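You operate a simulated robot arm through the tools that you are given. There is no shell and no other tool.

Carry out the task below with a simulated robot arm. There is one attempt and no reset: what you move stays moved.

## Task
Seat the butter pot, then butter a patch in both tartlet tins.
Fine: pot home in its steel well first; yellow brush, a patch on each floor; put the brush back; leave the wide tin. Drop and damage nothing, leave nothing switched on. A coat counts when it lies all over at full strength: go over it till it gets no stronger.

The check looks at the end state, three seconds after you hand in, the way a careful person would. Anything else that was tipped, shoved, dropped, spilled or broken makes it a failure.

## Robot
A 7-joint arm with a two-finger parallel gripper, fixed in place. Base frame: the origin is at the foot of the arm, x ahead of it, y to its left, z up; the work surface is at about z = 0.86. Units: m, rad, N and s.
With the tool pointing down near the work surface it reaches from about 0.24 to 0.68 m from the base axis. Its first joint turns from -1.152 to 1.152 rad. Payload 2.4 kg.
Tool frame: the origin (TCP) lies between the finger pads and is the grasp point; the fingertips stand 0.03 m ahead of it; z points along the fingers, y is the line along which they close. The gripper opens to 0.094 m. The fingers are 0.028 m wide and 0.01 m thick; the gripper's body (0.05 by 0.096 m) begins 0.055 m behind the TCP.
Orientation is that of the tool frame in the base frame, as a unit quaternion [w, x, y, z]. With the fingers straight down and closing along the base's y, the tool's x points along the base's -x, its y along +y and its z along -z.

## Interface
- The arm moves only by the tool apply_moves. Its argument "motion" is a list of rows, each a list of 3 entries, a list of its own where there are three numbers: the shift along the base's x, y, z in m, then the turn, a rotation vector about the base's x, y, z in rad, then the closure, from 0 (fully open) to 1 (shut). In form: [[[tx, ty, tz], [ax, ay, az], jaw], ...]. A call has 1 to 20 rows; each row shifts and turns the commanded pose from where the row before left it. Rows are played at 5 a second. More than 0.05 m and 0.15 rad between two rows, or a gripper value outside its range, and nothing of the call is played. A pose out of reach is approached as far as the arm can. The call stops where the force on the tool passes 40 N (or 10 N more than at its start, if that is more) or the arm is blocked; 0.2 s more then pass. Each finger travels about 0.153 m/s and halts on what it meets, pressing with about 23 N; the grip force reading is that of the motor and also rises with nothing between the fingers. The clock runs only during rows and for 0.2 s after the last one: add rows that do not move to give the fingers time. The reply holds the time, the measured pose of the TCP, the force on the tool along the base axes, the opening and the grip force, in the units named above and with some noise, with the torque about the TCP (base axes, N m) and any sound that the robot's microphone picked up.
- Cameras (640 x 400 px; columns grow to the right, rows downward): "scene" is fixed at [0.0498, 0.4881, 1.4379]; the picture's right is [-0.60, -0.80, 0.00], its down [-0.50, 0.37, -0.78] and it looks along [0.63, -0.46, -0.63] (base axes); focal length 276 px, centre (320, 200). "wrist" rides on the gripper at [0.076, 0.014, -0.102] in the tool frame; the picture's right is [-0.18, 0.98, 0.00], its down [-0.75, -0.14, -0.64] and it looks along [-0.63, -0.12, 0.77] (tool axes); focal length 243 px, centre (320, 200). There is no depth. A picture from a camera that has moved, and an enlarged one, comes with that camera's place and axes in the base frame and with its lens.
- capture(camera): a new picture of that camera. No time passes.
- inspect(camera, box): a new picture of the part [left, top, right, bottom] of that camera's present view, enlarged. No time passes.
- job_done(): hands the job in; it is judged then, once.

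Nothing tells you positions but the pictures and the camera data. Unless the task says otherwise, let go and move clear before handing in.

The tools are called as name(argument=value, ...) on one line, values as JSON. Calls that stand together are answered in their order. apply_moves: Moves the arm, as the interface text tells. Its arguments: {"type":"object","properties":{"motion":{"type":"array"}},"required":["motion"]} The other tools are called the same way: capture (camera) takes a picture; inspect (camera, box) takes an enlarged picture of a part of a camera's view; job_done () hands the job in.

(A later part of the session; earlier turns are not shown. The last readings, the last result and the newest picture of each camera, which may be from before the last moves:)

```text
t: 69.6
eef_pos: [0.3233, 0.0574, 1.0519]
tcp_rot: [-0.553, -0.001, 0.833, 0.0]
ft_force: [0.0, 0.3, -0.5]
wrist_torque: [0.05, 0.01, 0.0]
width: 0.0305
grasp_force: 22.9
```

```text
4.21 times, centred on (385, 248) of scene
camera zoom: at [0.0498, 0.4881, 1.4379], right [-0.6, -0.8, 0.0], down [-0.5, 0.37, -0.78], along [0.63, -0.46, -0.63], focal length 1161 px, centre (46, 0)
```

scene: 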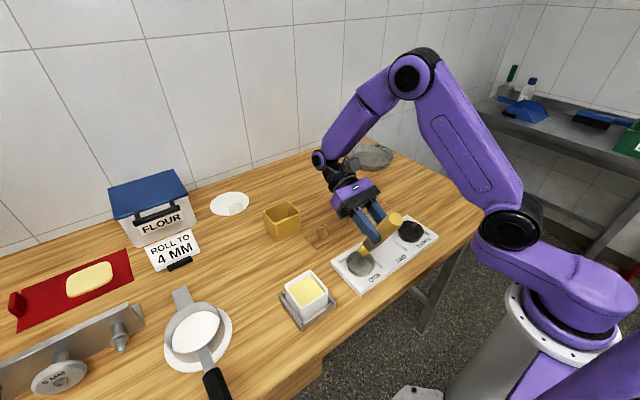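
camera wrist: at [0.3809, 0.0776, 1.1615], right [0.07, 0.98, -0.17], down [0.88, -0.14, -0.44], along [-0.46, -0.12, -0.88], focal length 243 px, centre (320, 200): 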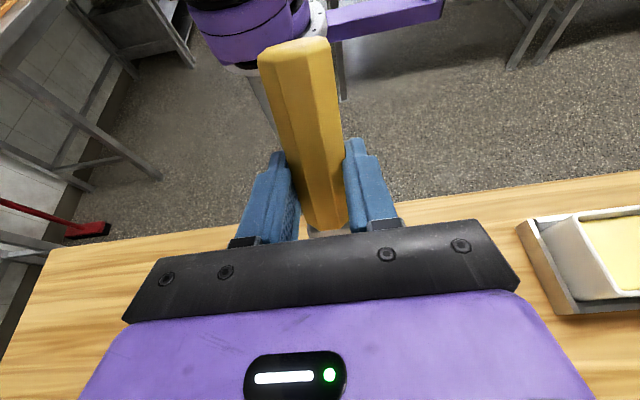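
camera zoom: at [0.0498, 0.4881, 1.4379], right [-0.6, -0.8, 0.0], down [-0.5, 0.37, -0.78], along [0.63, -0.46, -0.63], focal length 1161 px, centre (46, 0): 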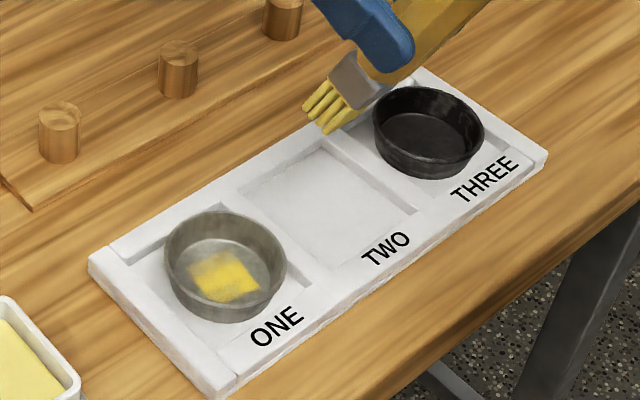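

The patch is a roughly 0.03 m square at the centre of the floor. It's strong toward the robot and weaker at its far (+x) and left edges. I'll go back and stroke a little further forward to even it out.

apply_moves(motion=[[[0, 0.044, -0.02], [0, 0, 0], 1.0], [[0, 0.044, -0.02], [0, 0, 0], 1.0], [[-0.0095, 0, -0.03], [0, 0, 0], 1.0], [[0, 0, -0.006], [0, 0, 0], 1.0], [[0, 0, -0.004], [0, 0, 0], 1.0], [[0.004, 0, 0], [0, 0, 0], 1.0], [[0.004, 0, 0], [0, 0, 0], 1.0], [[0.004, 0, 0], [0, 0, 0], 1.0], [[0.003, 0, 0], [0, 0, 0], 1.0], [[0.003, 0, 0], [0, 0, 0], 1.0], [[0, 0, 0.004], [0, 0, 0], 1.0], [[-0.014, 0.006, 0], [0, 0, 0], 1.0], [[0, 0, -0.004], [0, 0, 0], 1.0], [[0.004, 0, 0], [0, 0, 0], 1.0], [[0.004, 0, 0], [0, 0, 0], 1.0], [[0.003, 0, 0], [0, 0, 0], 1.0], [[0.003, 0, 0], [0, 0, 0], 1.0], [[0, 0, 0], [0, 0, 0], 1.0]])

inspect(camera="scene", box=[335, 230, 390, 285])

```text
t: 73.4
eef_pos: [0.3315, 0.149, 0.973]
tcp_rot: [-0.553, 0.0, 0.833, 0.001]
ft_force: [-1.8, 0.1, 0.9]
wrist_torque: [-0.03, 0.12, -0.01]
width: 0.0305
grasp_force: 23.2
```

```text
7.27 times, centred on (362, 258) of scene
camera zoom: at [0.0498, 0.4881, 1.4379], right [-0.6, -0.8, 0.0], down [-0.5, 0.37, -0.78], along [0.63, -0.46, -0.63], focal length 2005 px, centre (11, -218)
```

zoom: 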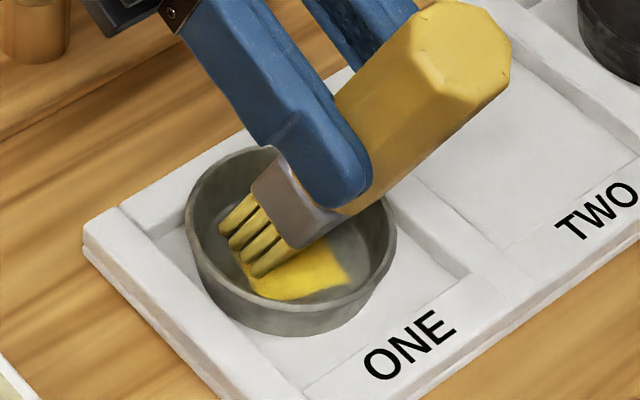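

The coat is denser, but the bristles met the far wall and nudged the tin about 8 mm, still inside its recess. I'll lift out and look, then correct.

apply_moves(motion=[[[0, 0, 0.01], [0, 0, 0], 1.0], [[0, 0, 0.03], [0, 0, 0], 1.0], [[0, -0.044, 0.02], [0, 0, 0], 1.0], [[0, -0.044, 0.02], [0, 0, 0], 1.0], [[0, 0, 0], [0, 0, 0], 1.0]])

inspect(camera="scene", box=[335, 230, 390, 285])

inspect(camera="scene", box=[340, 180, 440, 260])

```text
t: 74.6
eef_pos: [0.3319, 0.0614, 1.0533]
tcp_rot: [-0.552, -0.001, 0.834, 0.0]
ft_force: [-0.9, 1.2, -0.6]
wrist_torque: [0.01, 0.01, 0.0]
width: 0.0306
grasp_force: 22.7
```

```text
7.27 times, centred on (362, 258) of scene
camera zoom: at [0.0498, 0.4881, 1.4379], right [-0.6, -0.8, 0.0], down [-0.5, 0.37, -0.78], along [0.63, -0.46, -0.63], focal length 2005 px, centre (11, -218)
```

zoom: 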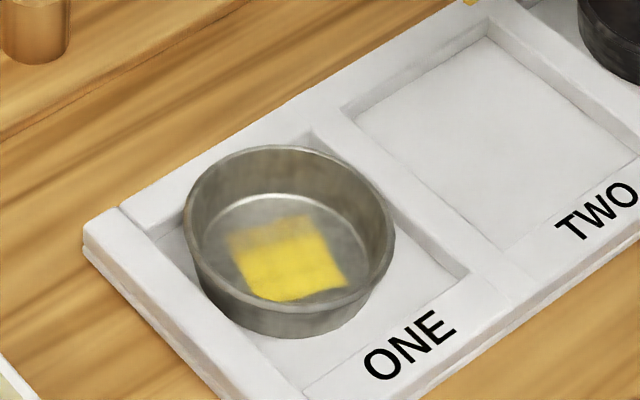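

```text
5.00 times, centred on (390, 220) of scene
camera zoom: at [0.0498, 0.4881, 1.4379], right [-0.6, -0.8, 0.0], down [-0.5, 0.37, -0.78], along [0.63, -0.46, -0.63], focal length 1379 px, centre (-30, 100)
```

zoom: 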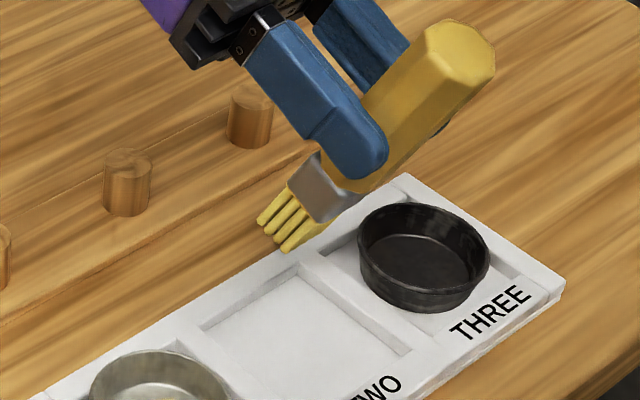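

The coat is saturated except for a strip along the far (+x) edge, which the tilted bristles can't reach before they meet the wall. A steeper brush angle should help, so I'll try tilting to about 1.45 rad here in free space.

apply_moves(motion=[[[0, 0, 0], [0, 0.07, 0], 1.0], [[0, 0, 0], [0, 0.07, 0], 1.0], [[0, 0, 0], [0, 0.07, 0], 1.0], [[0, 0, 0], [0, 0.07, 0], 1.0], [[0, 0, 0], [0, 0, 0], 1.0], [[0, 0, 0], [0, 0, 0], 1.0]])

inspect(camera="scene", box=[310, 150, 450, 290])

```text
t: 76.0
eef_pos: [0.3308, 0.0614, 1.0529]
tcp_rot: [-0.663, 0.0, 0.749, 0.001]
ft_force: [-0.3, 0.9, -1.2]
wrist_torque: [-0.01, 0.01, -0.01]
width: 0.0306
grasp_force: 23.4
```

```text
2.86 times, centred on (380, 220) of scene
camera zoom: at [0.0498, 0.4881, 1.4379], right [-0.6, -0.8, 0.0], down [-0.5, 0.37, -0.78], along [0.63, -0.46, -0.63], focal length 788 px, centre (149, 143)
```

zoom: 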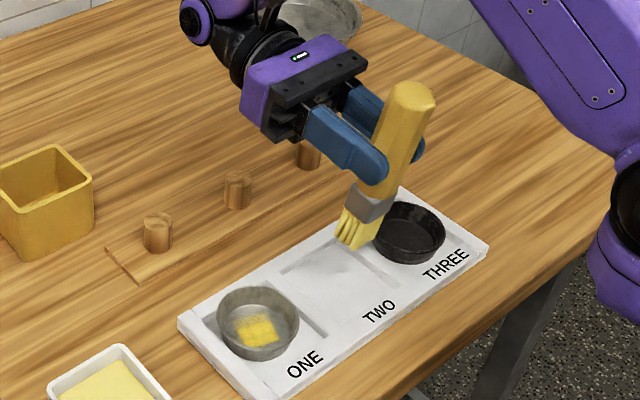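

The brush is now at 1.45 rad, close to vertical. I'll bring it over tin ONE (now centred near (0.346, 0.149)) and lower gently to find contact at this angle.

apply_moves(motion=[[[0.011, 0.044, 0], [0, 0, 0], 1.0], [[0.011, 0.044, 0], [0, 0, 0], 1.0], [[0, 0, -0.03], [0, 0, 0], 1.0], [[0, 0, -0.03], [0, 0, 0], 1.0], [[0, 0, -0.006], [0, 0, 0], 1.0], [[0, 0, -0.004], [0, 0, 0], 1.0], [[0, 0, 0], [0, 0, 0], 1.0]])

inspect(camera="scene", box=[325, 220, 390, 285])

```text
t: 77.6
eef_pos: [0.3258, 0.1463, 0.9838]
tcp_rot: [-0.665, -0.001, 0.747, 0.001]
ft_force: [-0.9, 1.3, 17.3]
wrist_torque: [0.09, 0.3, -0.03]
width: 0.0307
grasp_force: 22.6
out of reach, approached as far as the arm can: row 1, 2
```

```text
6.15 times, centred on (358, 252) of scene
camera zoom: at [0.0496, 0.4881, 1.4379], right [-0.6, -0.8, 0.0], down [-0.5, 0.37, -0.78], along [0.63, -0.46, -0.63], focal length 1697 px, centre (89, -123)
```

zoom: 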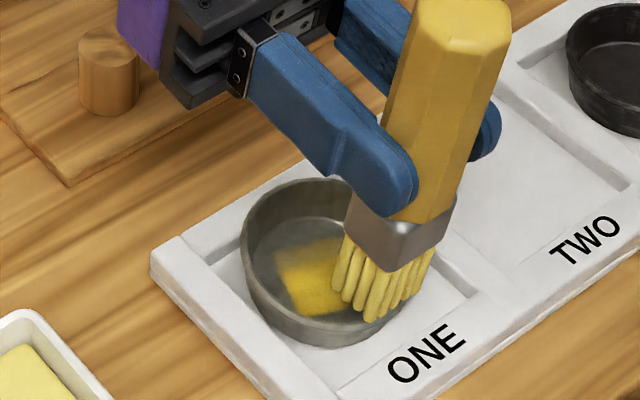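

The reach limit held x back, so the bristles came down on the near rim of the tin. I'm lifting straight up right away and checking that the tin is undisturbed.

apply_moves(motion=[[[0, 0, 0.01], [0, 0, 0], 1.0], [[0, 0, 0.03], [0, 0, 0], 1.0], [[0, 0, 0.03], [0, 0, 0], 1.0], [[0, 0, 0], [0, 0, 0], 1.0]])

inspect(camera="scene", box=[320, 190, 420, 290])

```text
t: 78.6
eef_pos: [0.3269, 0.147, 1.0537]
tcp_rot: [-0.663, 0.0, 0.749, 0.001]
ft_force: [0.2, -0.9, -0.7]
wrist_torque: [-0.02, -0.02, -0.02]
width: 0.0306
grasp_force: 23.1
```

```text
4.00 times, centred on (370, 240) of scene
camera zoom: at [0.0498, 0.4881, 1.4379], right [-0.6, -0.8, 0.0], down [-0.5, 0.37, -0.78], along [0.63, -0.46, -0.63], focal length 1103 px, centre (120, 40)
```

zoom: 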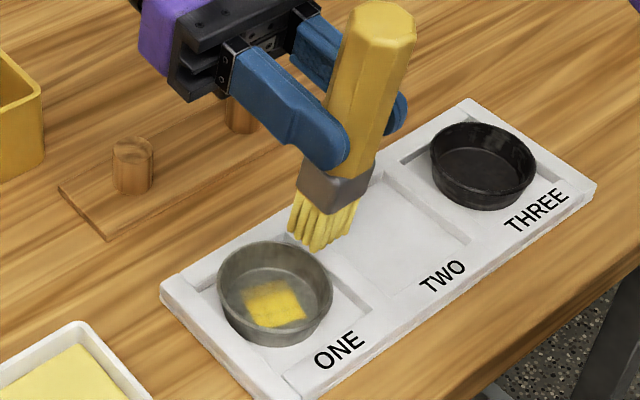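

The tin is upright and unchanged. I'll ease the tilt to about 1.33 rad, check that the arm really reaches the spot above the tin's centre, and only then lower.

apply_moves(motion=[[[0, 0, 0], [0, -0.06, 0], 1.0], [[0, 0, 0], [0, -0.06, 0], 1.0], [[0.0135, 0.002, -0.01], [0, 0, 0], 1.0], [[0, 0, -0.02], [0, 0, 0], 1.0], [[0, 0, 0], [0, 0, 0], 1.0]])

inspect(camera="scene", box=[325, 220, 390, 285])

```text
t: 79.8
eef_pos: [0.3396, 0.1492, 1.0241]
tcp_rot: [-0.617, 0.0, 0.787, 0.001]
ft_force: [-0.7, 0.2, -0.3]
wrist_torque: [0.03, -0.01, 0.01]
width: 0.0304
grasp_force: 23.0
```

```text
6.15 times, centred on (358, 252) of scene
camera zoom: at [0.0498, 0.4881, 1.4379], right [-0.6, -0.8, 0.0], down [-0.5, 0.37, -0.78], along [0.63, -0.46, -0.63], focal length 1697 px, centre (89, -123)
```

zoom: 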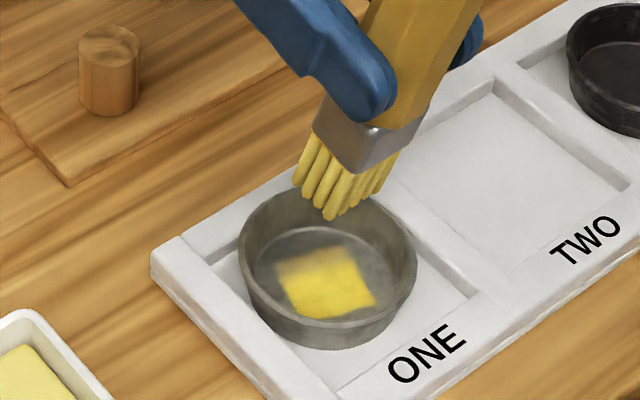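

It reached the spot this time and the brush is right over the tin's centre. Lowering gently.

apply_moves(motion=[[[0, 0, -0.02], [0, 0, 0], 1.0], [[0, 0, -0.015], [0, 0, 0], 1.0], [[0, 0, -0.006], [0, 0, 0], 1.0], [[0, 0, 0], [0, 0, 0], 1.0]])

inspect(camera="scene", box=[325, 220, 390, 285])

```text
t: 80.8
eef_pos: [0.3416, 0.1487, 0.9817]
tcp_rot: [-0.617, 0.0, 0.787, 0.001]
ft_force: [0.0, -0.8, -0.5]
wrist_torque: [-0.01, -0.04, 0.01]
width: 0.0306
grasp_force: 22.8
```

```text
6.15 times, centred on (358, 252) of scene
camera zoom: at [0.0498, 0.4881, 1.4379], right [-0.6, -0.8, 0.0], down [-0.5, 0.37, -0.78], along [0.63, -0.46, -0.63], focal length 1697 px, centre (89, -123)
```

zoom: 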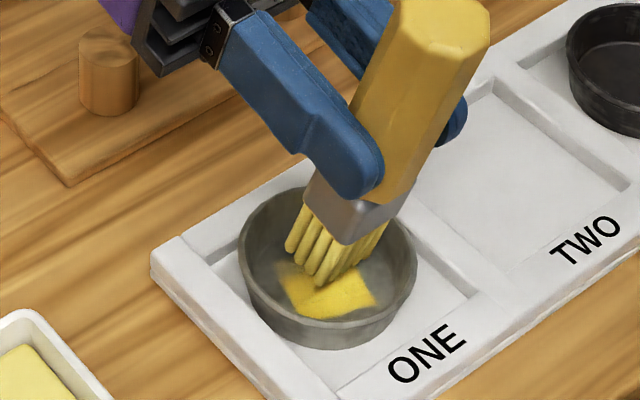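

apply_moves(motion=[[[0, 0, -0.002], [0, 0, 0], 1.0], [[0, 0, -0.0015], [0, 0, 0], 1.0], [[0, 0, 0], [0, 0, 0], 1.0]])

```text
t: 81.6
eef_pos: [0.3402, 0.1481, 0.9792]
tcp_rot: [-0.617, -0.001, 0.787, 0.0]
ft_force: [0.0, 0.4, -1.1]
wrist_torque: [0.06, 0.0, -0.03]
width: 0.0306
grasp_force: 23.1
```

apply_moves(motion=[[[0, 0, -0.001], [0, 0, 0], 1.0], [[0, 0, -0.001], [0, 0, 0], 1.0], [[0, 0, 0], [0, 0, 0], 1.0]])

```text
t: 82.4
eef_pos: [0.3401, 0.1484, 0.9768]
tcp_rot: [-0.618, 0.0, 0.786, 0.001]
ft_force: [0.3, 0.8, -2.0]
wrist_torque: [-0.03, -0.01, 0.03]
width: 0.0304
grasp_force: 23.3
```

apply_moves(motion=[[[0, 0, -0.001], [0, 0, 0], 1.0], [[0, 0, 0], [0, 0, 0], 1.0]])

inspect(camera="scene", box=[325, 220, 390, 285])

```text
t: 83.0
eef_pos: [0.3414, 0.1494, 0.9762]
tcp_rot: [-0.617, 0.0, 0.787, 0.001]
ft_force: [-0.6, -0.2, -0.6]
wrist_torque: [-0.04, 0.01, -0.03]
width: 0.0303
grasp_force: 22.7
```

```text
6.15 times, centred on (358, 252) of scene
camera zoom: at [0.0498, 0.4881, 1.4379], right [-0.6, -0.8, 0.0], down [-0.5, 0.37, -0.78], along [0.63, -0.46, -0.63], focal length 1697 px, centre (89, -123)
```

zoom: 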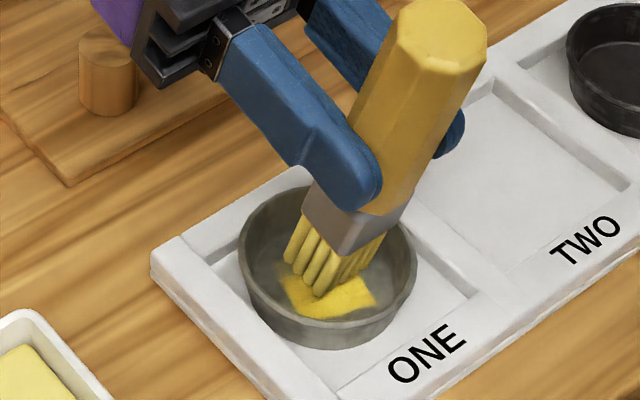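

apply_moves(motion=[[[0, 0, -0.0008], [0, 0, 0], 1.0], [[0, 0, 0], [0, 0, 0], 1.0]])

```text
t: 83.6
eef_pos: [0.3406, 0.1492, 0.9755]
tcp_rot: [-0.617, -0.001, 0.787, 0.0]
ft_force: [-0.6, 0.2, -0.5]
wrist_torque: [-0.02, 0.01, 0.04]
width: 0.0305
grasp_force: 22.8
```

apply_moves(motion=[[[0, 0, -0.0008], [0, 0, 0], 1.0], [[0, 0, 0], [0, 0, 0], 1.0]])

```text
t: 84.2
eef_pos: [0.3407, 0.1487, 0.9746]
tcp_rot: [-0.617, -0.001, 0.787, 0.0]
ft_force: [0.2, -0.6, -1.0]
wrist_torque: [0.01, 0.01, 0.02]
width: 0.0308
grasp_force: 23.2
```

apply_moves(motion=[[[0, 0, -0.0008], [0, 0, 0], 1.0], [[0, 0, 0], [0, 0, 0], 1.0]])

inspect(camera="scene", box=[325, 220, 390, 285])

```text
t: 84.8
eef_pos: [0.3418, 0.1493, 0.9737]
tcp_rot: [-0.617, 0.0, 0.787, 0.001]
ft_force: [0.0, 0.1, -0.7]
wrist_torque: [0.0, 0.02, 0.02]
width: 0.0307
grasp_force: 22.4
```

```text
6.15 times, centred on (358, 252) of scene
camera zoom: at [0.0498, 0.4881, 1.4379], right [-0.6, -0.8, 0.0], down [-0.5, 0.37, -0.78], along [0.63, -0.46, -0.63], focal length 1697 px, centre (89, -123)
```

zoom: 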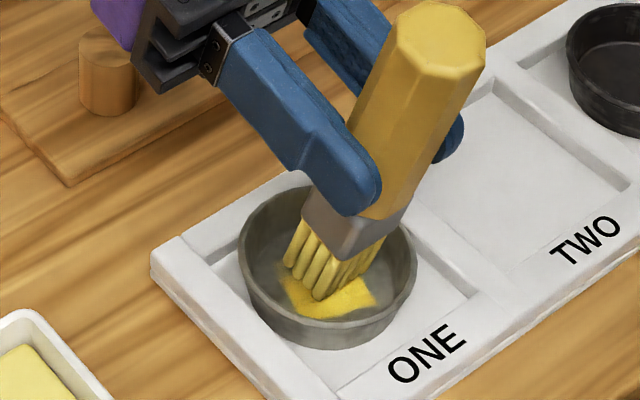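

apply_moves(motion=[[[0, 0, -0.0008], [0, 0, 0], 1.0], [[0, 0, 0], [0, 0, 0], 1.0]])

```text
t: 85.4
eef_pos: [0.3399, 0.149, 0.9719]
tcp_rot: [-0.617, 0.0, 0.787, 0.001]
ft_force: [0.6, 0.2, -0.2]
wrist_torque: [0.02, -0.03, 0.04]
width: 0.0305
grasp_force: 22.5
```

apply_moves(motion=[[[0, 0, -0.0006], [0, 0, 0], 1.0], [[0, 0, 0], [0, 0, 0], 1.0]])

inspect(camera="scene", box=[325, 220, 390, 285])

```text
t: 86.0
eef_pos: [0.3395, 0.1484, 0.9721]
tcp_rot: [-0.618, -0.001, 0.787, 0.001]
ft_force: [-0.9, -0.3, -0.4]
wrist_torque: [0.0, -0.04, -0.01]
width: 0.0306
grasp_force: 22.9
```

```text
6.15 times, centred on (358, 252) of scene
camera zoom: at [0.0498, 0.4881, 1.4379], right [-0.6, -0.8, 0.0], down [-0.5, 0.37, -0.78], along [0.63, -0.46, -0.63], focal length 1697 px, centre (89, -123)
```

zoom: 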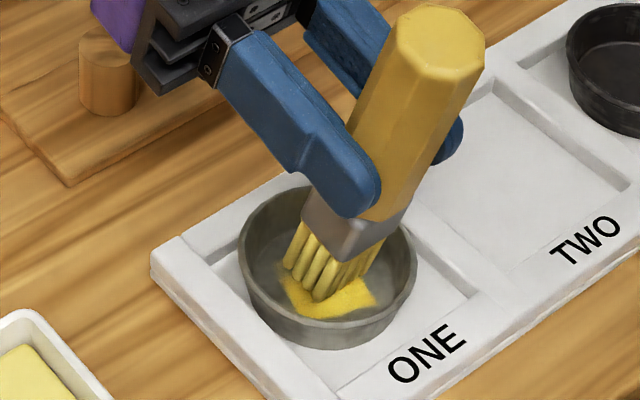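

apply_moves(motion=[[[0, 0, -0.0006], [0, 0, 0], 1.0], [[0, 0, -0.0006], [0, 0, 0], 1.0], [[0, 0, 0], [0, 0, 0], 1.0]])

```text
t: 86.8
eef_pos: [0.3401, 0.1497, 0.9706]
tcp_rot: [-0.617, 0.0, 0.787, 0.001]
ft_force: [0.3, 0.3, -0.6]
wrist_torque: [0.01, 0.0, 0.01]
width: 0.0306
grasp_force: 23.1
```

apply_moves(motion=[[[0, 0, -0.001], [0, 0, 0], 1.0], [[0, 0, 0], [0, 0, 0], 1.0]])

inspect(camera="scene", box=[325, 220, 390, 285])

capture(camera="wrist")

```text
t: 87.4
eef_pos: [0.3414, 0.1483, 0.971]
tcp_rot: [-0.617, 0.0, 0.787, 0.001]
ft_force: [0.7, -0.7, 0.0]
wrist_torque: [-0.01, 0.0, -0.02]
width: 0.0305
grasp_force: 22.5
```

```text
6.15 times, centred on (358, 252) of scene
camera zoom: at [0.0498, 0.4881, 1.4379], right [-0.6, -0.8, 0.0], down [-0.5, 0.37, -0.78], along [0.63, -0.46, -0.63], focal length 1697 px, centre (89, -123)
```

zoom: 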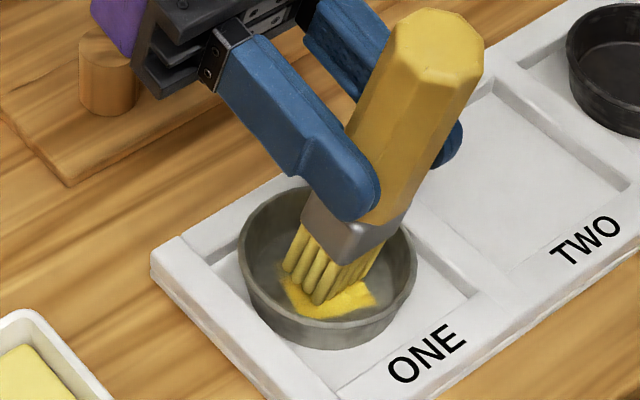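

```text
taken
camera wrist: at [0.4233, 0.1624, 1.0681], right [0.04, 0.98, -0.18], down [0.8, -0.14, -0.58], along [-0.59, -0.12, -0.8], focal length 243 px, centre (320, 200)
```

wrist: 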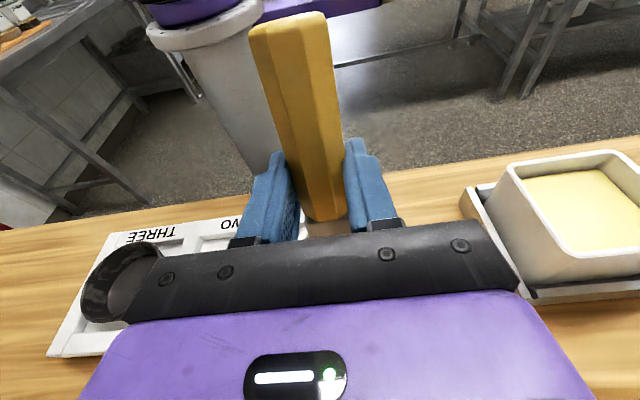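

The wrist view shows the brush slid about 11 mm up through the grip when it met the rim. That explains the missing contact, and I'll allow for it when I put the brush back. Continuing down to the floor.

apply_moves(motion=[[[0, 0, -0.002], [0, 0, 0], 1.0], [[0, 0, -0.001], [0, 0, 0], 1.0], [[0, 0, 0], [0, 0, 0], 1.0]])

```text
t: 88.2
eef_pos: [0.3413, 0.1485, 0.9663]
tcp_rot: [-0.617, 0.001, 0.787, 0.002]
ft_force: [-0.5, -0.1, -1.7]
wrist_torque: [0.02, 0.0, -0.01]
width: 0.0307
grasp_force: 23.0
```

apply_moves(motion=[[[0, 0, -0.001], [0, 0, 0], 1.0], [[0, 0, -0.0007], [0, 0, 0], 1.0], [[0, 0, 0], [0, 0, 0], 1.0]])

inspect(camera="scene", box=[325, 220, 390, 285])

```text
t: 89.0
eef_pos: [0.3411, 0.1489, 0.9652]
tcp_rot: [-0.617, 0.0, 0.787, 0.0]
ft_force: [0.0, -0.7, -0.4]
wrist_torque: [0.03, 0.0, 0.01]
width: 0.0306
grasp_force: 23.2
```

```text
6.15 times, centred on (358, 252) of scene
camera zoom: at [0.0498, 0.4881, 1.4379], right [-0.6, -0.8, 0.0], down [-0.5, 0.37, -0.78], along [0.63, -0.46, -0.63], focal length 1697 px, centre (89, -123)
```

zoom: 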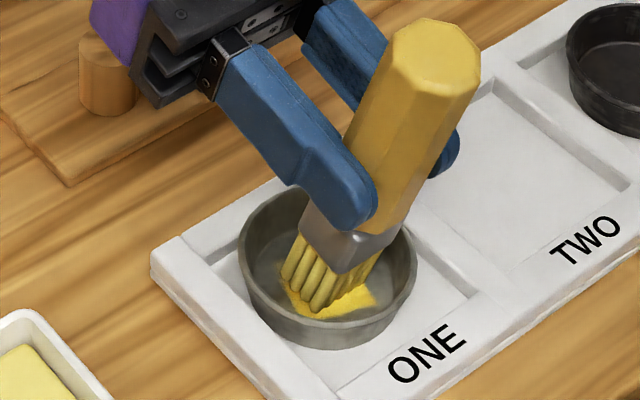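

apply_moves(motion=[[[0, 0, -0.0007], [0, 0, 0], 1.0], [[0, 0, -0.0007], [0, 0, 0], 1.0], [[0, 0, 0], [0, 0, 0], 1.0]])

```text
t: 89.8
eef_pos: [0.3401, 0.1496, 0.965]
tcp_rot: [-0.618, 0.0, 0.786, 0.001]
ft_force: [1.7, 1.5, 15.8]
wrist_torque: [0.06, -0.08, -0.01]
width: 0.0305
grasp_force: 22.6
```

Contact found. I'll ease up 1 mm and dab in steps toward the weak far edge.

apply_moves(motion=[[[0, 0, 0.004], [0, 0, 0], 1.0], [[0.004, 0, 0], [0, 0, 0], 1.0], [[0, 0, -0.003], [0, 0, 0], 1.0], [[0, 0, 0], [0, 0, 0], 1.0], [[0, 0, 0.003], [0, 0, 0], 1.0], [[0.004, 0, 0], [0, 0, 0], 1.0], [[0, 0, -0.003], [0, 0, 0], 1.0], [[0, 0, 0], [0, 0, 0], 1.0]])

inspect(camera="scene", box=[325, 220, 390, 285])

```text
t: 91.6
eef_pos: [0.3502, 0.1476, 0.9644]
tcp_rot: [-0.617, 0.0, 0.787, 0.001]
ft_force: [0.5, 0.6, -0.9]
wrist_torque: [-0.01, 0.01, -0.02]
width: 0.0308
grasp_force: 23.4
```

```text
6.15 times, centred on (358, 252) of scene
camera zoom: at [0.0498, 0.4881, 1.4379], right [-0.6, -0.8, 0.0], down [-0.5, 0.37, -0.78], along [0.63, -0.46, -0.63], focal length 1697 px, centre (89, -123)
```

zoom: 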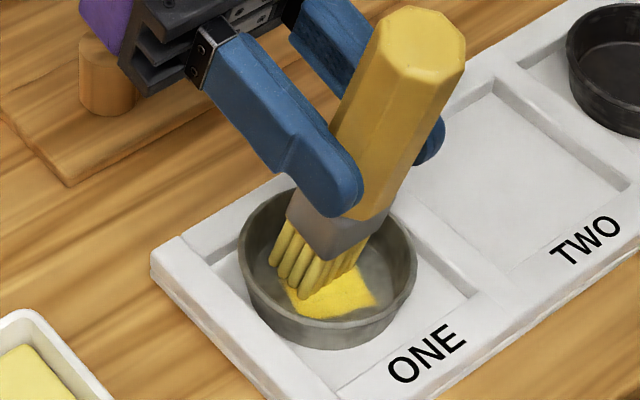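

apply_moves(motion=[[[0, 0, -0.0006], [0, 0, 0], 1.0], [[0, 0, 0.003], [0, 0, 0], 1.0], [[0, 0.006, 0], [0, 0, 0], 1.0], [[0, 0, -0.003], [0, 0, 0], 1.0], [[0, 0, 0], [0, 0, 0], 1.0], [[0, 0, 0.003], [0, 0, 0], 1.0], [[0, -0.012, 0], [0, 0, 0], 1.0], [[0, 0, -0.003], [0, 0, 0], 1.0], [[0, 0, 0], [0, 0, 0], 1.0], [[0, 0, 0.003], [0, 0, 0], 1.0], [[0.002, 0.006, 0], [0, 0, 0], 1.0], [[0, 0, -0.003], [0, 0, 0], 1.0], [[0, 0, 0], [0, 0, 0], 1.0]])

inspect(camera="scene", box=[325, 220, 390, 285])

```text
t: 94.4
eef_pos: [0.3509, 0.1488, 0.9656]
tcp_rot: [-0.618, -0.001, 0.786, 0.0]
ft_force: [-0.8, -0.3, 6.5]
wrist_torque: [-0.03, 0.03, -0.02]
width: 0.0306
grasp_force: 22.8
```

```text
6.15 times, centred on (358, 252) of scene
camera zoom: at [0.0497, 0.4881, 1.4379], right [-0.6, -0.8, 0.0], down [-0.5, 0.37, -0.78], along [0.63, -0.46, -0.63], focal length 1697 px, centre (89, -123)
```

zoom: 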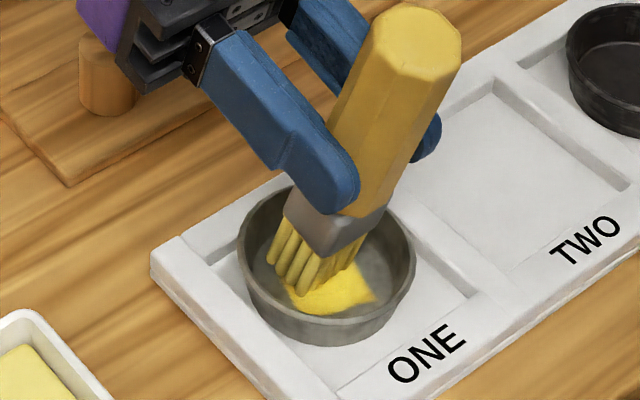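

The far edge is now being pressed with light contact and the tin stays put. I'll lift out and check the coat.

apply_moves(motion=[[[0, 0, 0.01], [0, 0, 0], 1.0], [[0, 0, 0.03], [0, 0, 0], 1.0], [[-0.02, -0.02, 0.03], [0, 0, 0], 1.0], [[0, -0.05, 0], [0, 0, 0], 1.0], [[0, -0.03, 0], [0, 0, 0], 1.0], [[0, 0, 0], [0, 0, 0], 1.0]])

inspect(camera="scene", box=[335, 235, 385, 280])

capture(camera="scene")

```text
t: 95.8
eef_pos: [0.329, 0.0489, 1.0336]
tcp_rot: [-0.617, 0.0, 0.787, 0.001]
ft_force: [-0.6, -0.2, -0.5]
wrist_torque: [-0.02, 0.01, 0.01]
width: 0.0306
grasp_force: 23.0
```

```text
8.89 times, centred on (360, 258) of scene
camera zoom: at [0.0498, 0.4881, 1.4379], right [-0.6, -0.8, 0.0], down [-0.5, 0.37, -0.78], along [0.63, -0.46, -0.63], focal length 2451 px, centre (-36, -311)
```

zoom: 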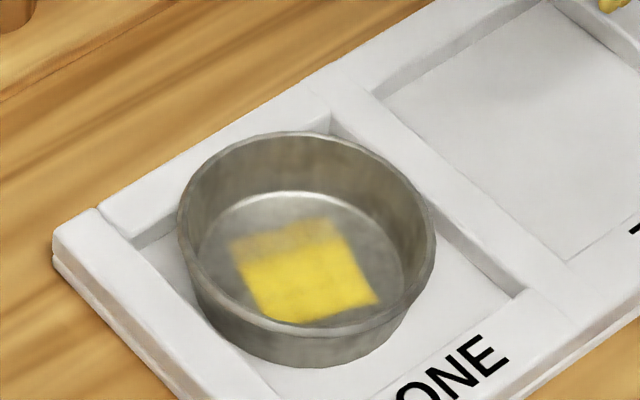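

```text
taken
```

scene: 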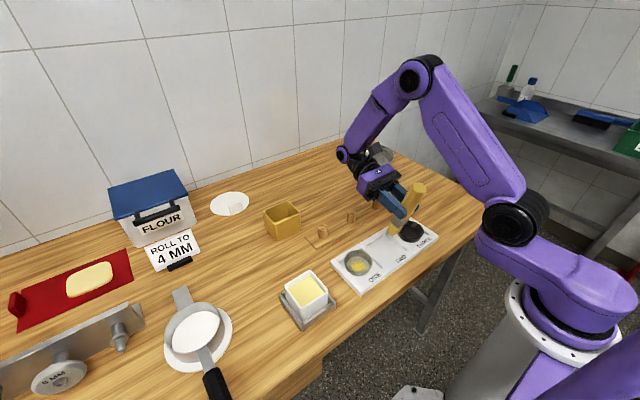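

Most of the patch is saturated, but one row of it along the far (+x) edge is still faint. Turning the whole brush about the vertical by -90° would lay its 0.03 m width along x and cover that row, so I'll test that turn high in free space.

apply_moves(motion=[[[0, 0, 0.04], [0, 0, 0], 1.0], [[0, 0, 0.04], [0, 0, 0], 1.0], [[0, 0, 0], [0, 0, -0.14], 1.0], [[0, 0, 0], [0, 0, -0.14], 1.0], [[0, 0, 0], [0, 0, -0.14], 1.0], [[0, 0, 0], [0, 0, -0.14], 1.0], [[0, 0, 0], [0, 0, 0], 1.0], [[0, 0, 0], [0, 0, 0], 1.0]])

capture(camera="scene")

```text
t: 97.6
eef_pos: [0.3229, 0.0492, 1.1004]
tcp_rot: [-0.593, 0.217, 0.756, 0.171]
ft_force: [-0.2, 0.1, -0.9]
wrist_torque: [-0.01, -0.01, 0.03]
width: 0.0305
grasp_force: 22.9
out of reach, approached as far as the arm can: row 2
```

```text
taken
```

scene: 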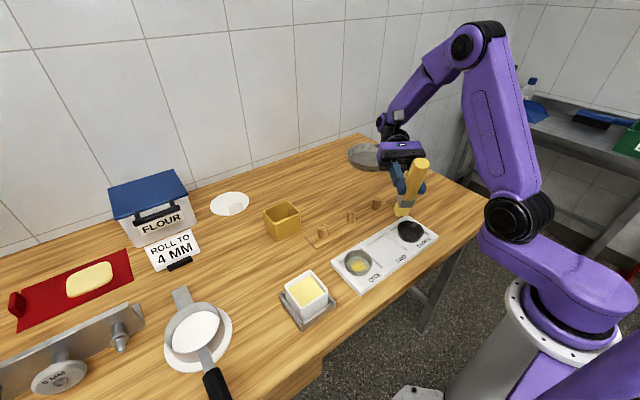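

apply_moves(motion=[[[0, 0, 0], [0, 0, -0.14], 1.0], [[0, 0, 0], [0, 0, -0.14], 1.0], [[0, 0, 0], [0, 0, -0.14], 1.0], [[0, 0, 0], [0, 0, -0.14], 1.0], [[0, 0, 0], [0, 0, -0.14], 1.0], [[0, 0, 0], [0, 0, -0.14], 1.0], [[0, 0, 0], [0, 0, -0.14], 1.0], [[0, 0, 0], [0, 0, 0], 1.0], [[0, 0, 0], [0, 0, 0], 1.0]])

capture(camera="scene")

```text
t: 99.6
eef_pos: [0.3217, 0.0496, 1.1012]
tcp_rot: [-0.442, 0.548, 0.565, 0.43]
ft_force: [0.6, 0.2, -0.5]
wrist_torque: [-0.01, -0.02, 0.0]
width: 0.0307
grasp_force: 22.8
```

```text
taken
```

scene: 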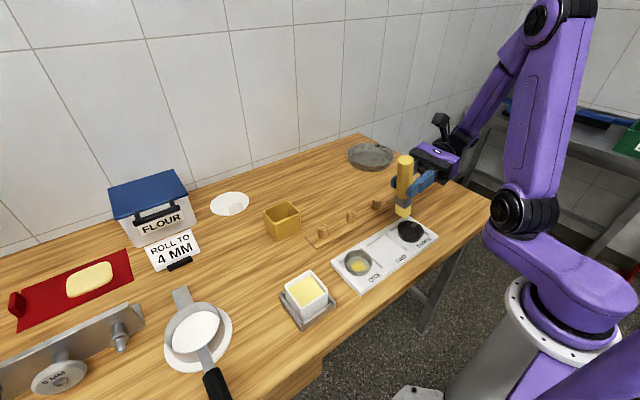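

The turn works. From this side the brush can probably be made fully vertical as well, so I'll add the last 0.24 rad and trim the yaw.

apply_moves(motion=[[[0, 0, 0], [0, 0, -0.03], 1.0], [[0, 0, 0], [0.12, 0, 0], 1.0], [[0, 0, 0], [0.12, 0, 0], 1.0], [[0, 0, 0], [0, 0, 0], 1.0], [[0, 0, 0], [0, 0, 0], 1.0]])

inspect(camera="scene", box=[320, 100, 480, 300])

capture(camera="wrist")

```text
t: 100.8
eef_pos: [0.3234, 0.0497, 1.1009]
tcp_rot: [-0.499, 0.499, 0.501, 0.501]
ft_force: [0.1, 0.0, -0.9]
wrist_torque: [-0.02, 0.03, 0.01]
width: 0.0306
grasp_force: 23.1
```

```text
2.00 times, centred on (400, 200) of scene
camera zoom: at [0.0498, 0.4881, 1.4379], right [-0.6, -0.8, 0.0], down [-0.5, 0.37, -0.78], along [0.63, -0.46, -0.63], focal length 551 px, centre (160, 200)
```

zoom: 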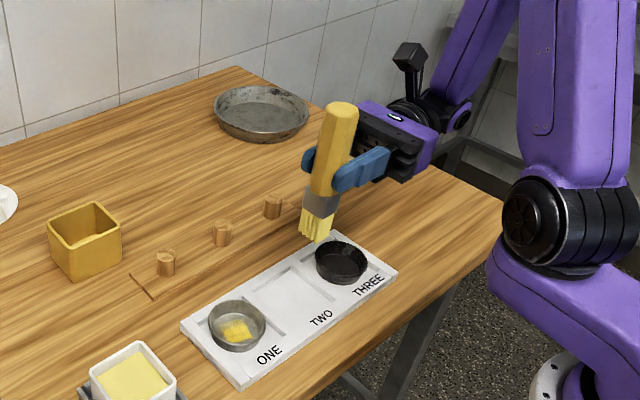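

```text
taken
camera wrist: at [0.3393, -0.0539, 1.176], right [0.98, 0.0, -0.18], down [-0.14, -0.64, -0.75], along [-0.12, 0.77, -0.63], focal length 243 px, centre (320, 200)
```

wrist: 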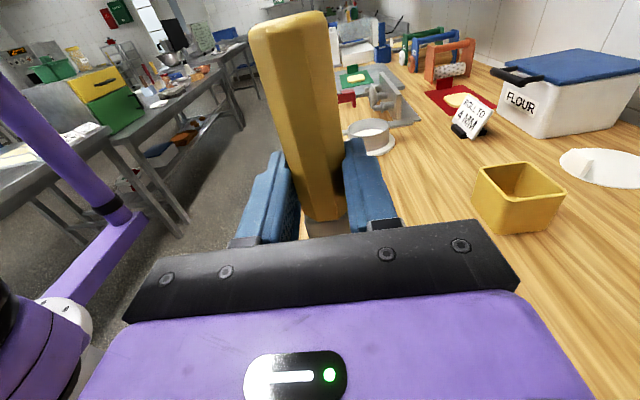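

The brush is now exactly vertical, with the hand coming in from the -y side. I'll move it over tin ONE so its width covers the faint row, stop above the rim and check alignment.

apply_moves(motion=[[[0.0143, 0.04, 0], [0, 0, 0], 1.0], [[0.0143, 0.04, 0], [0, 0, 0], 1.0], [[0, 0, -0.04], [0, 0, 0], 1.0], [[0, 0, -0.04], [0, 0, 0], 1.0], [[0, 0, -0.02], [0, 0, 0], 1.0], [[0, 0, 0], [0, 0, 0], 1.0]])

inspect(camera="scene", box=[325, 200, 405, 290])

capture(camera="scene")

```text
t: 102.2
eef_pos: [0.3517, 0.1286, 0.9998]
tcp_rot: [-0.499, 0.499, 0.501, 0.501]
ft_force: [0.0, -0.4, -0.5]
wrist_torque: [0.01, 0.0, 0.02]
width: 0.0306
grasp_force: 22.8
```

```text
4.44 times, centred on (365, 245) of scene
camera zoom: at [0.0498, 0.4881, 1.4379], right [-0.6, -0.8, 0.0], down [-0.5, 0.37, -0.78], along [0.63, -0.46, -0.63], focal length 1225 px, centre (120, 0)
```

zoom: 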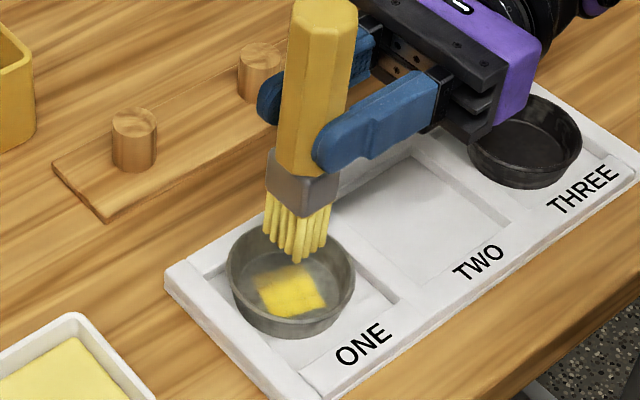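

```text
taken
```

scene: 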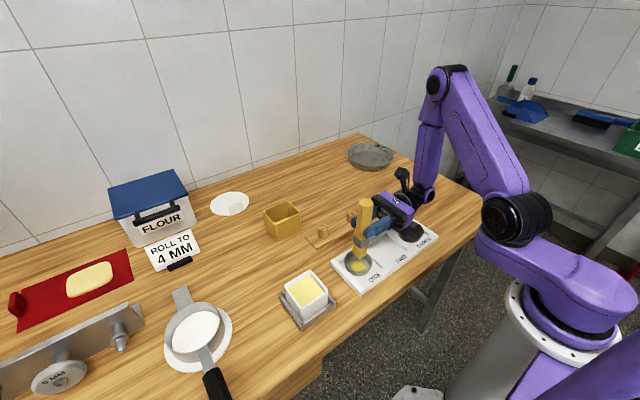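

Alignment looks right: the bristles are over the tin's floor and the hand is clear of tray and tin THREE. Lowering gently to contact.

apply_moves(motion=[[[0, 0, -0.015], [0, 0, 0], 1.0], [[0, 0, -0.012], [0, 0, 0], 1.0], [[0, 0, -0.004], [0, 0, 0], 1.0], [[0, 0, 0], [0, 0, 0], 1.0]])

inspect(camera="scene", box=[325, 210, 405, 290])

```text
t: 103.2
eef_pos: [0.3523, 0.1281, 0.9682]
tcp_rot: [-0.499, 0.5, 0.5, 0.501]
ft_force: [0.7, 0.5, -0.7]
wrist_torque: [0.02, 0.0, 0.0]
width: 0.0304
grasp_force: 23.1
```

```text
5.00 times, centred on (365, 250) of scene
camera zoom: at [0.0498, 0.4881, 1.4379], right [-0.6, -0.8, 0.0], down [-0.5, 0.37, -0.78], along [0.63, -0.46, -0.63], focal length 1379 px, centre (95, -50)
```

zoom: 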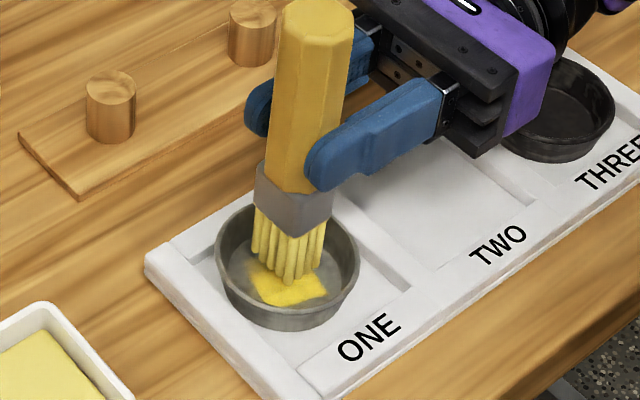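

apply_moves(motion=[[[0, 0, -0.002], [0, 0, 0], 1.0], [[0, 0, -0.0015], [0, 0, 0], 1.0], [[0, 0, 0], [0, 0, 0], 1.0]])

```text
t: 104.0
eef_pos: [0.3527, 0.1274, 0.9653]
tcp_rot: [-0.5, 0.499, 0.501, 0.5]
ft_force: [-0.2, 0.6, -0.5]
wrist_torque: [-0.01, 0.01, 0.01]
width: 0.0306
grasp_force: 23.2
```

apply_moves(motion=[[[0, 0, -0.001], [0, 0, 0], 1.0], [[0, 0, -0.001], [0, 0, 0], 1.0], [[0, 0, 0], [0, 0, 0], 1.0]])

inspect(camera="scene", box=[335, 230, 390, 285])

```text
t: 104.8
eef_pos: [0.3512, 0.1299, 0.9641]
tcp_rot: [-0.499, 0.5, 0.5, 0.501]
ft_force: [0.5, 0.1, 0.1]
wrist_torque: [0.01, 0.02, 0.01]
width: 0.0305
grasp_force: 22.8
```

```text
7.27 times, centred on (362, 258) of scene
camera zoom: at [0.0498, 0.4881, 1.4379], right [-0.6, -0.8, 0.0], down [-0.5, 0.37, -0.78], along [0.63, -0.46, -0.63], focal length 2005 px, centre (11, -218)
```

zoom: 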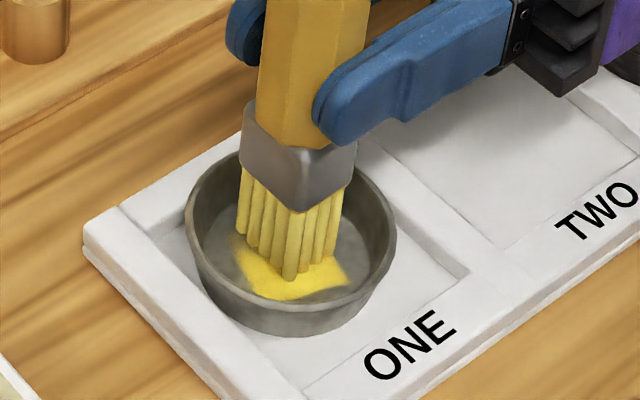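

apply_moves(motion=[[[0, 0, -0.0007], [0, 0, 0], 1.0], [[0, 0, -0.0007], [0, 0, 0], 1.0], [[0, 0, 0], [0, 0, 0], 1.0]])

```text
t: 105.6
eef_pos: [0.3517, 0.129, 0.9624]
tcp_rot: [-0.5, 0.5, 0.501, 0.5]
ft_force: [-0.2, 0.4, -0.5]
wrist_torque: [0.01, 0.0, -0.01]
width: 0.0306
grasp_force: 22.7
```

apply_moves(motion=[[[0, 0, -0.0007], [0, 0, 0], 1.0], [[0, 0, -0.0007], [0, 0, 0], 1.0], [[0, 0, 0], [0, 0, 0], 1.0]])

```text
t: 106.4
eef_pos: [0.354, 0.1295, 0.9612]
tcp_rot: [-0.499, 0.501, 0.499, 0.501]
ft_force: [0.1, 0.0, 6.4]
wrist_torque: [-0.02, 0.05, -0.03]
width: 0.0304
grasp_force: 23.5
```

Contact at about 6 N with the brush flat on the floor. I'll dab at a few positions along the faint row, lifting between dabs so the tin isn't dragged.

apply_moves(motion=[[[0, 0, 0], [0, 0, 0], 1.0], [[0, 0, 0.003], [0, 0, 0], 1.0], [[0.002, 0.006, 0], [0, 0, 0], 1.0], [[0, 0, -0.003], [0, 0, 0], 1.0], [[0, 0, 0], [0, 0, 0], 1.0], [[0, 0, 0.003], [0, 0, 0], 1.0], [[0, -0.006, 0], [0, 0, 0], 1.0], [[0, 0, -0.003], [0, 0, 0], 1.0], [[0, 0, 0], [0, 0, 0], 1.0], [[0, 0, 0.003], [0, 0, 0], 1.0], [[-0.002, -0.006, 0], [0, 0, 0], 1.0], [[0, 0, -0.003], [0, 0, 0], 1.0], [[0, 0, 0], [0, 0, 0], 1.0], [[0, 0, 0.003], [0, 0, 0], 1.0], [[0, 0.006, 0], [0, 0, 0], 1.0], [[0, 0, -0.003], [0, 0, 0], 1.0], [[0, 0, 0], [0, 0, 0], 1.0]])

inspect(camera="scene", box=[335, 230, 390, 285])

```text
t: 110.0
eef_pos: [0.352, 0.1283, 0.9619]
tcp_rot: [-0.5, 0.499, 0.5, 0.501]
ft_force: [-0.4, -0.3, 8.2]
wrist_torque: [0.08, 0.01, 0.02]
width: 0.0306
grasp_force: 22.9
```

```text
7.27 times, centred on (362, 258) of scene
camera zoom: at [0.0497, 0.4881, 1.4379], right [-0.6, -0.8, 0.0], down [-0.5, 0.37, -0.78], along [0.63, -0.46, -0.63], focal length 2005 px, centre (11, -218)
```

zoom: 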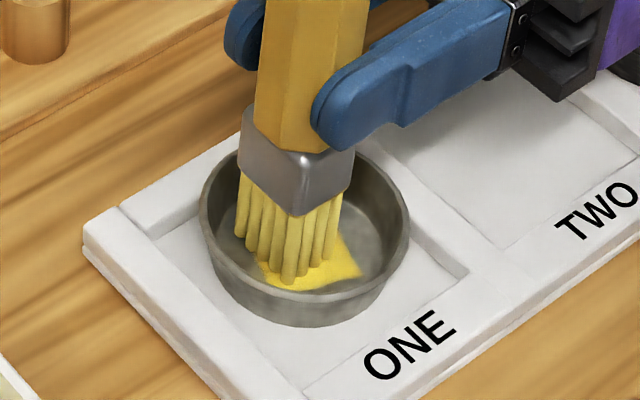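

apply_moves(motion=[[[0, 0, 0.01], [0, 0, 0], 1.0], [[0, 0, 0.03], [0, 0, 0], 1.0], [[0, -0.02, 0.03], [0, 0, 0], 1.0], [[0, -0.04, 0.0], [0, 0, 0], 1.0], [[0, 0, 0], [0, 0, 0], 1.0]])

inspect(camera="scene", box=[335, 235, 385, 280])

```text
t: 111.2
eef_pos: [0.3525, 0.0691, 1.031]
tcp_rot: [-0.5, 0.499, 0.501, 0.5]
ft_force: [-0.4, 0.3, -1.2]
wrist_torque: [-0.02, 0.03, 0.02]
width: 0.0305
grasp_force: 22.5
```

```text
8.89 times, centred on (360, 258) of scene
camera zoom: at [0.0498, 0.4881, 1.4379], right [-0.6, -0.8, 0.0], down [-0.5, 0.37, -0.78], along [0.63, -0.46, -0.63], focal length 2451 px, centre (-36, -311)
```

zoom: 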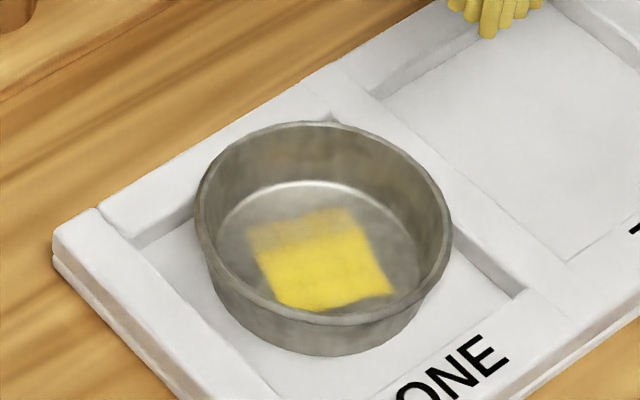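

The faint row hasn't changed with dabbing, so either the brush is running low or it needs a sliding stroke. I'll compare the bristle colour.

inspect(camera="scene", box=[355, 185, 405, 250])

```text
6.15 times, centred on (380, 218) of scene
camera zoom: at [0.0498, 0.4881, 1.4379], right [-0.6, -0.8, 0.0], down [-0.5, 0.37, -0.78], along [0.63, -0.46, -0.63], focal length 1697 px, centre (-49, 92)
```

zoom: 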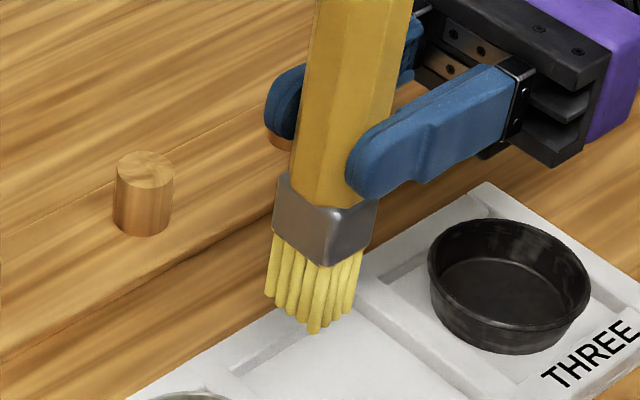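

The bristles have gone paler than after the first dip, so the brush needs reloading. I'll carry it, still vertical, over the pot and dip again gently.

apply_moves(motion=[[[0, 0, 0.045], [0, 0, 0], 1.0], [[-0.0024, 0.0444, 0], [0, 0, 0], 1.0], [[-0.0024, 0.0444, 0], [0, 0, 0], 1.0], [[-0.0024, 0.0444, 0], [0, 0, 0], 1.0], [[-0.0024, 0.0444, 0], [0, 0, 0], 1.0], [[-0.0024, 0.0444, 0], [0, 0, 0], 1.0], [[0, 0, 0], [0, 0, 0], 1.0], [[0, 0, 0], [0, 0, 0], 1.0]])

inspect(camera="scene", box=[250, 200, 390, 340])

```text
t: 113.0
eef_pos: [0.3422, 0.2907, 1.0752]
tcp_rot: [-0.5, 0.5, 0.5, 0.5]
ft_force: [0.6, 0.2, -0.8]
wrist_torque: [-0.05, 0.02, 0.0]
width: 0.0305
grasp_force: 22.9
```

```text
2.86 times, centred on (320, 270) of scene
camera zoom: at [0.0498, 0.4881, 1.4379], right [-0.6, -0.8, 0.0], down [-0.5, 0.37, -0.78], along [0.63, -0.46, -0.63], focal length 788 px, centre (320, 0)
```

zoom: 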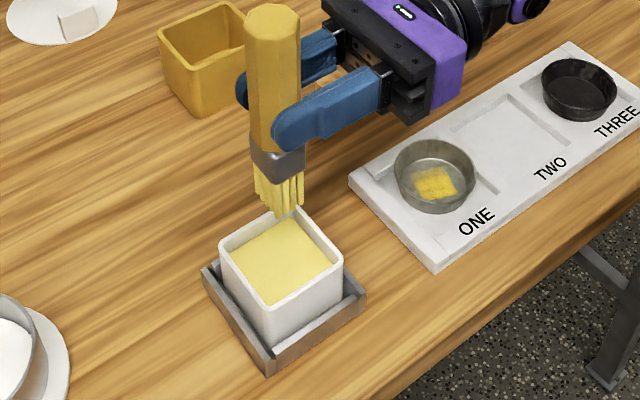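

apply_moves(motion=[[[0, 0, -0.025], [0, 0, 0], 1.0], [[0, 0, -0.02], [0, 0, 0], 1.0], [[0, 0, 0], [0, 0, 0], 1.0]])

inspect(camera="scene", box=[270, 240, 350, 320])

```text
t: 113.8
eef_pos: [0.3414, 0.2911, 1.0315]
tcp_rot: [-0.5, 0.499, 0.501, 0.5]
ft_force: [-0.5, 0.2, -1.1]
wrist_torque: [-0.01, -0.02, 0.0]
width: 0.0306
grasp_force: 22.3
```

```text
5.00 times, centred on (310, 280) of scene
camera zoom: at [0.0498, 0.4881, 1.4379], right [-0.6, -0.8, 0.0], down [-0.5, 0.37, -0.78], along [0.63, -0.46, -0.63], focal length 1379 px, centre (370, -200)
```

zoom: 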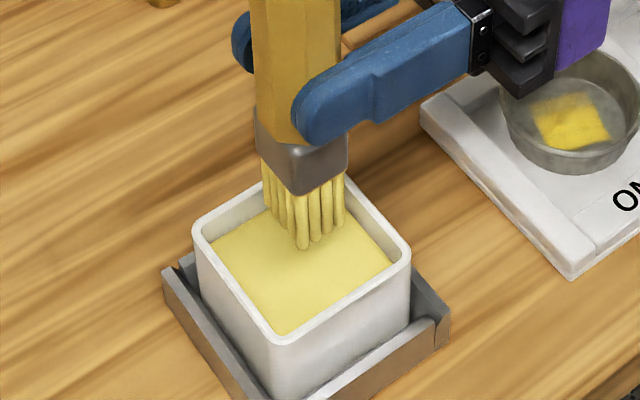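

apply_moves(motion=[[[0, 0, -0.015], [0, 0, 0], 1.0], [[0, 0, -0.005], [0, 0, 0], 1.0], [[0, 0, -0.002], [0, 0, 0], 1.0], [[0, 0, 0], [0, 0, 0], 1.0]])

inspect(camera="scene", box=[270, 240, 350, 320])

```text
t: 114.8
eef_pos: [0.3413, 0.2901, 1.0087]
tcp_rot: [-0.5, 0.499, 0.501, 0.5]
ft_force: [0.2, 0.7, -1.1]
wrist_torque: [-0.03, 0.01, -0.02]
width: 0.0306
grasp_force: 22.5
```

```text
5.00 times, centred on (310, 280) of scene
camera zoom: at [0.0498, 0.4881, 1.4379], right [-0.6, -0.8, 0.0], down [-0.5, 0.37, -0.78], along [0.63, -0.46, -0.63], focal length 1379 px, centre (370, -200)
```

zoom: 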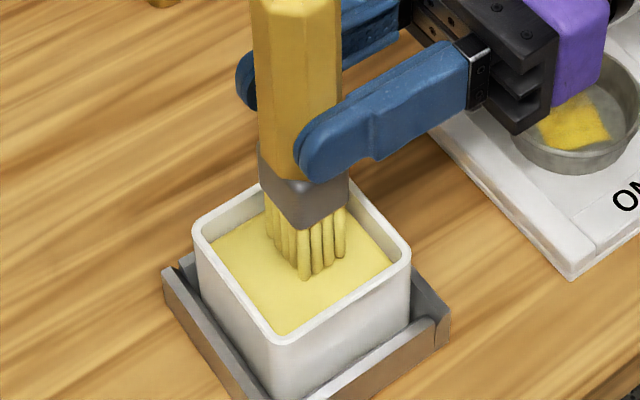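

apply_moves(motion=[[[0, 0, -0.0015], [0, 0, 0], 1.0], [[0, 0, -0.0015], [0, 0, 0], 1.0], [[0, 0, 0], [0, 0, 0], 1.0]])

inspect(camera="scene", box=[270, 240, 350, 320])

```text
t: 115.6
eef_pos: [0.342, 0.2909, 1.0069]
tcp_rot: [-0.5, 0.5, 0.5, 0.5]
ft_force: [-1.2, -0.1, -0.8]
wrist_torque: [0.0, 0.01, -0.01]
width: 0.0305
grasp_force: 23.3
```

```text
5.00 times, centred on (310, 280) of scene
camera zoom: at [0.0498, 0.4881, 1.4379], right [-0.6, -0.8, 0.0], down [-0.5, 0.37, -0.78], along [0.63, -0.46, -0.63], focal length 1379 px, centre (370, -200)
```

zoom: 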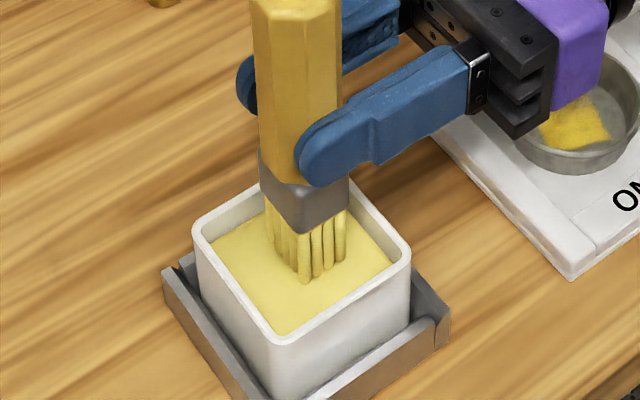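

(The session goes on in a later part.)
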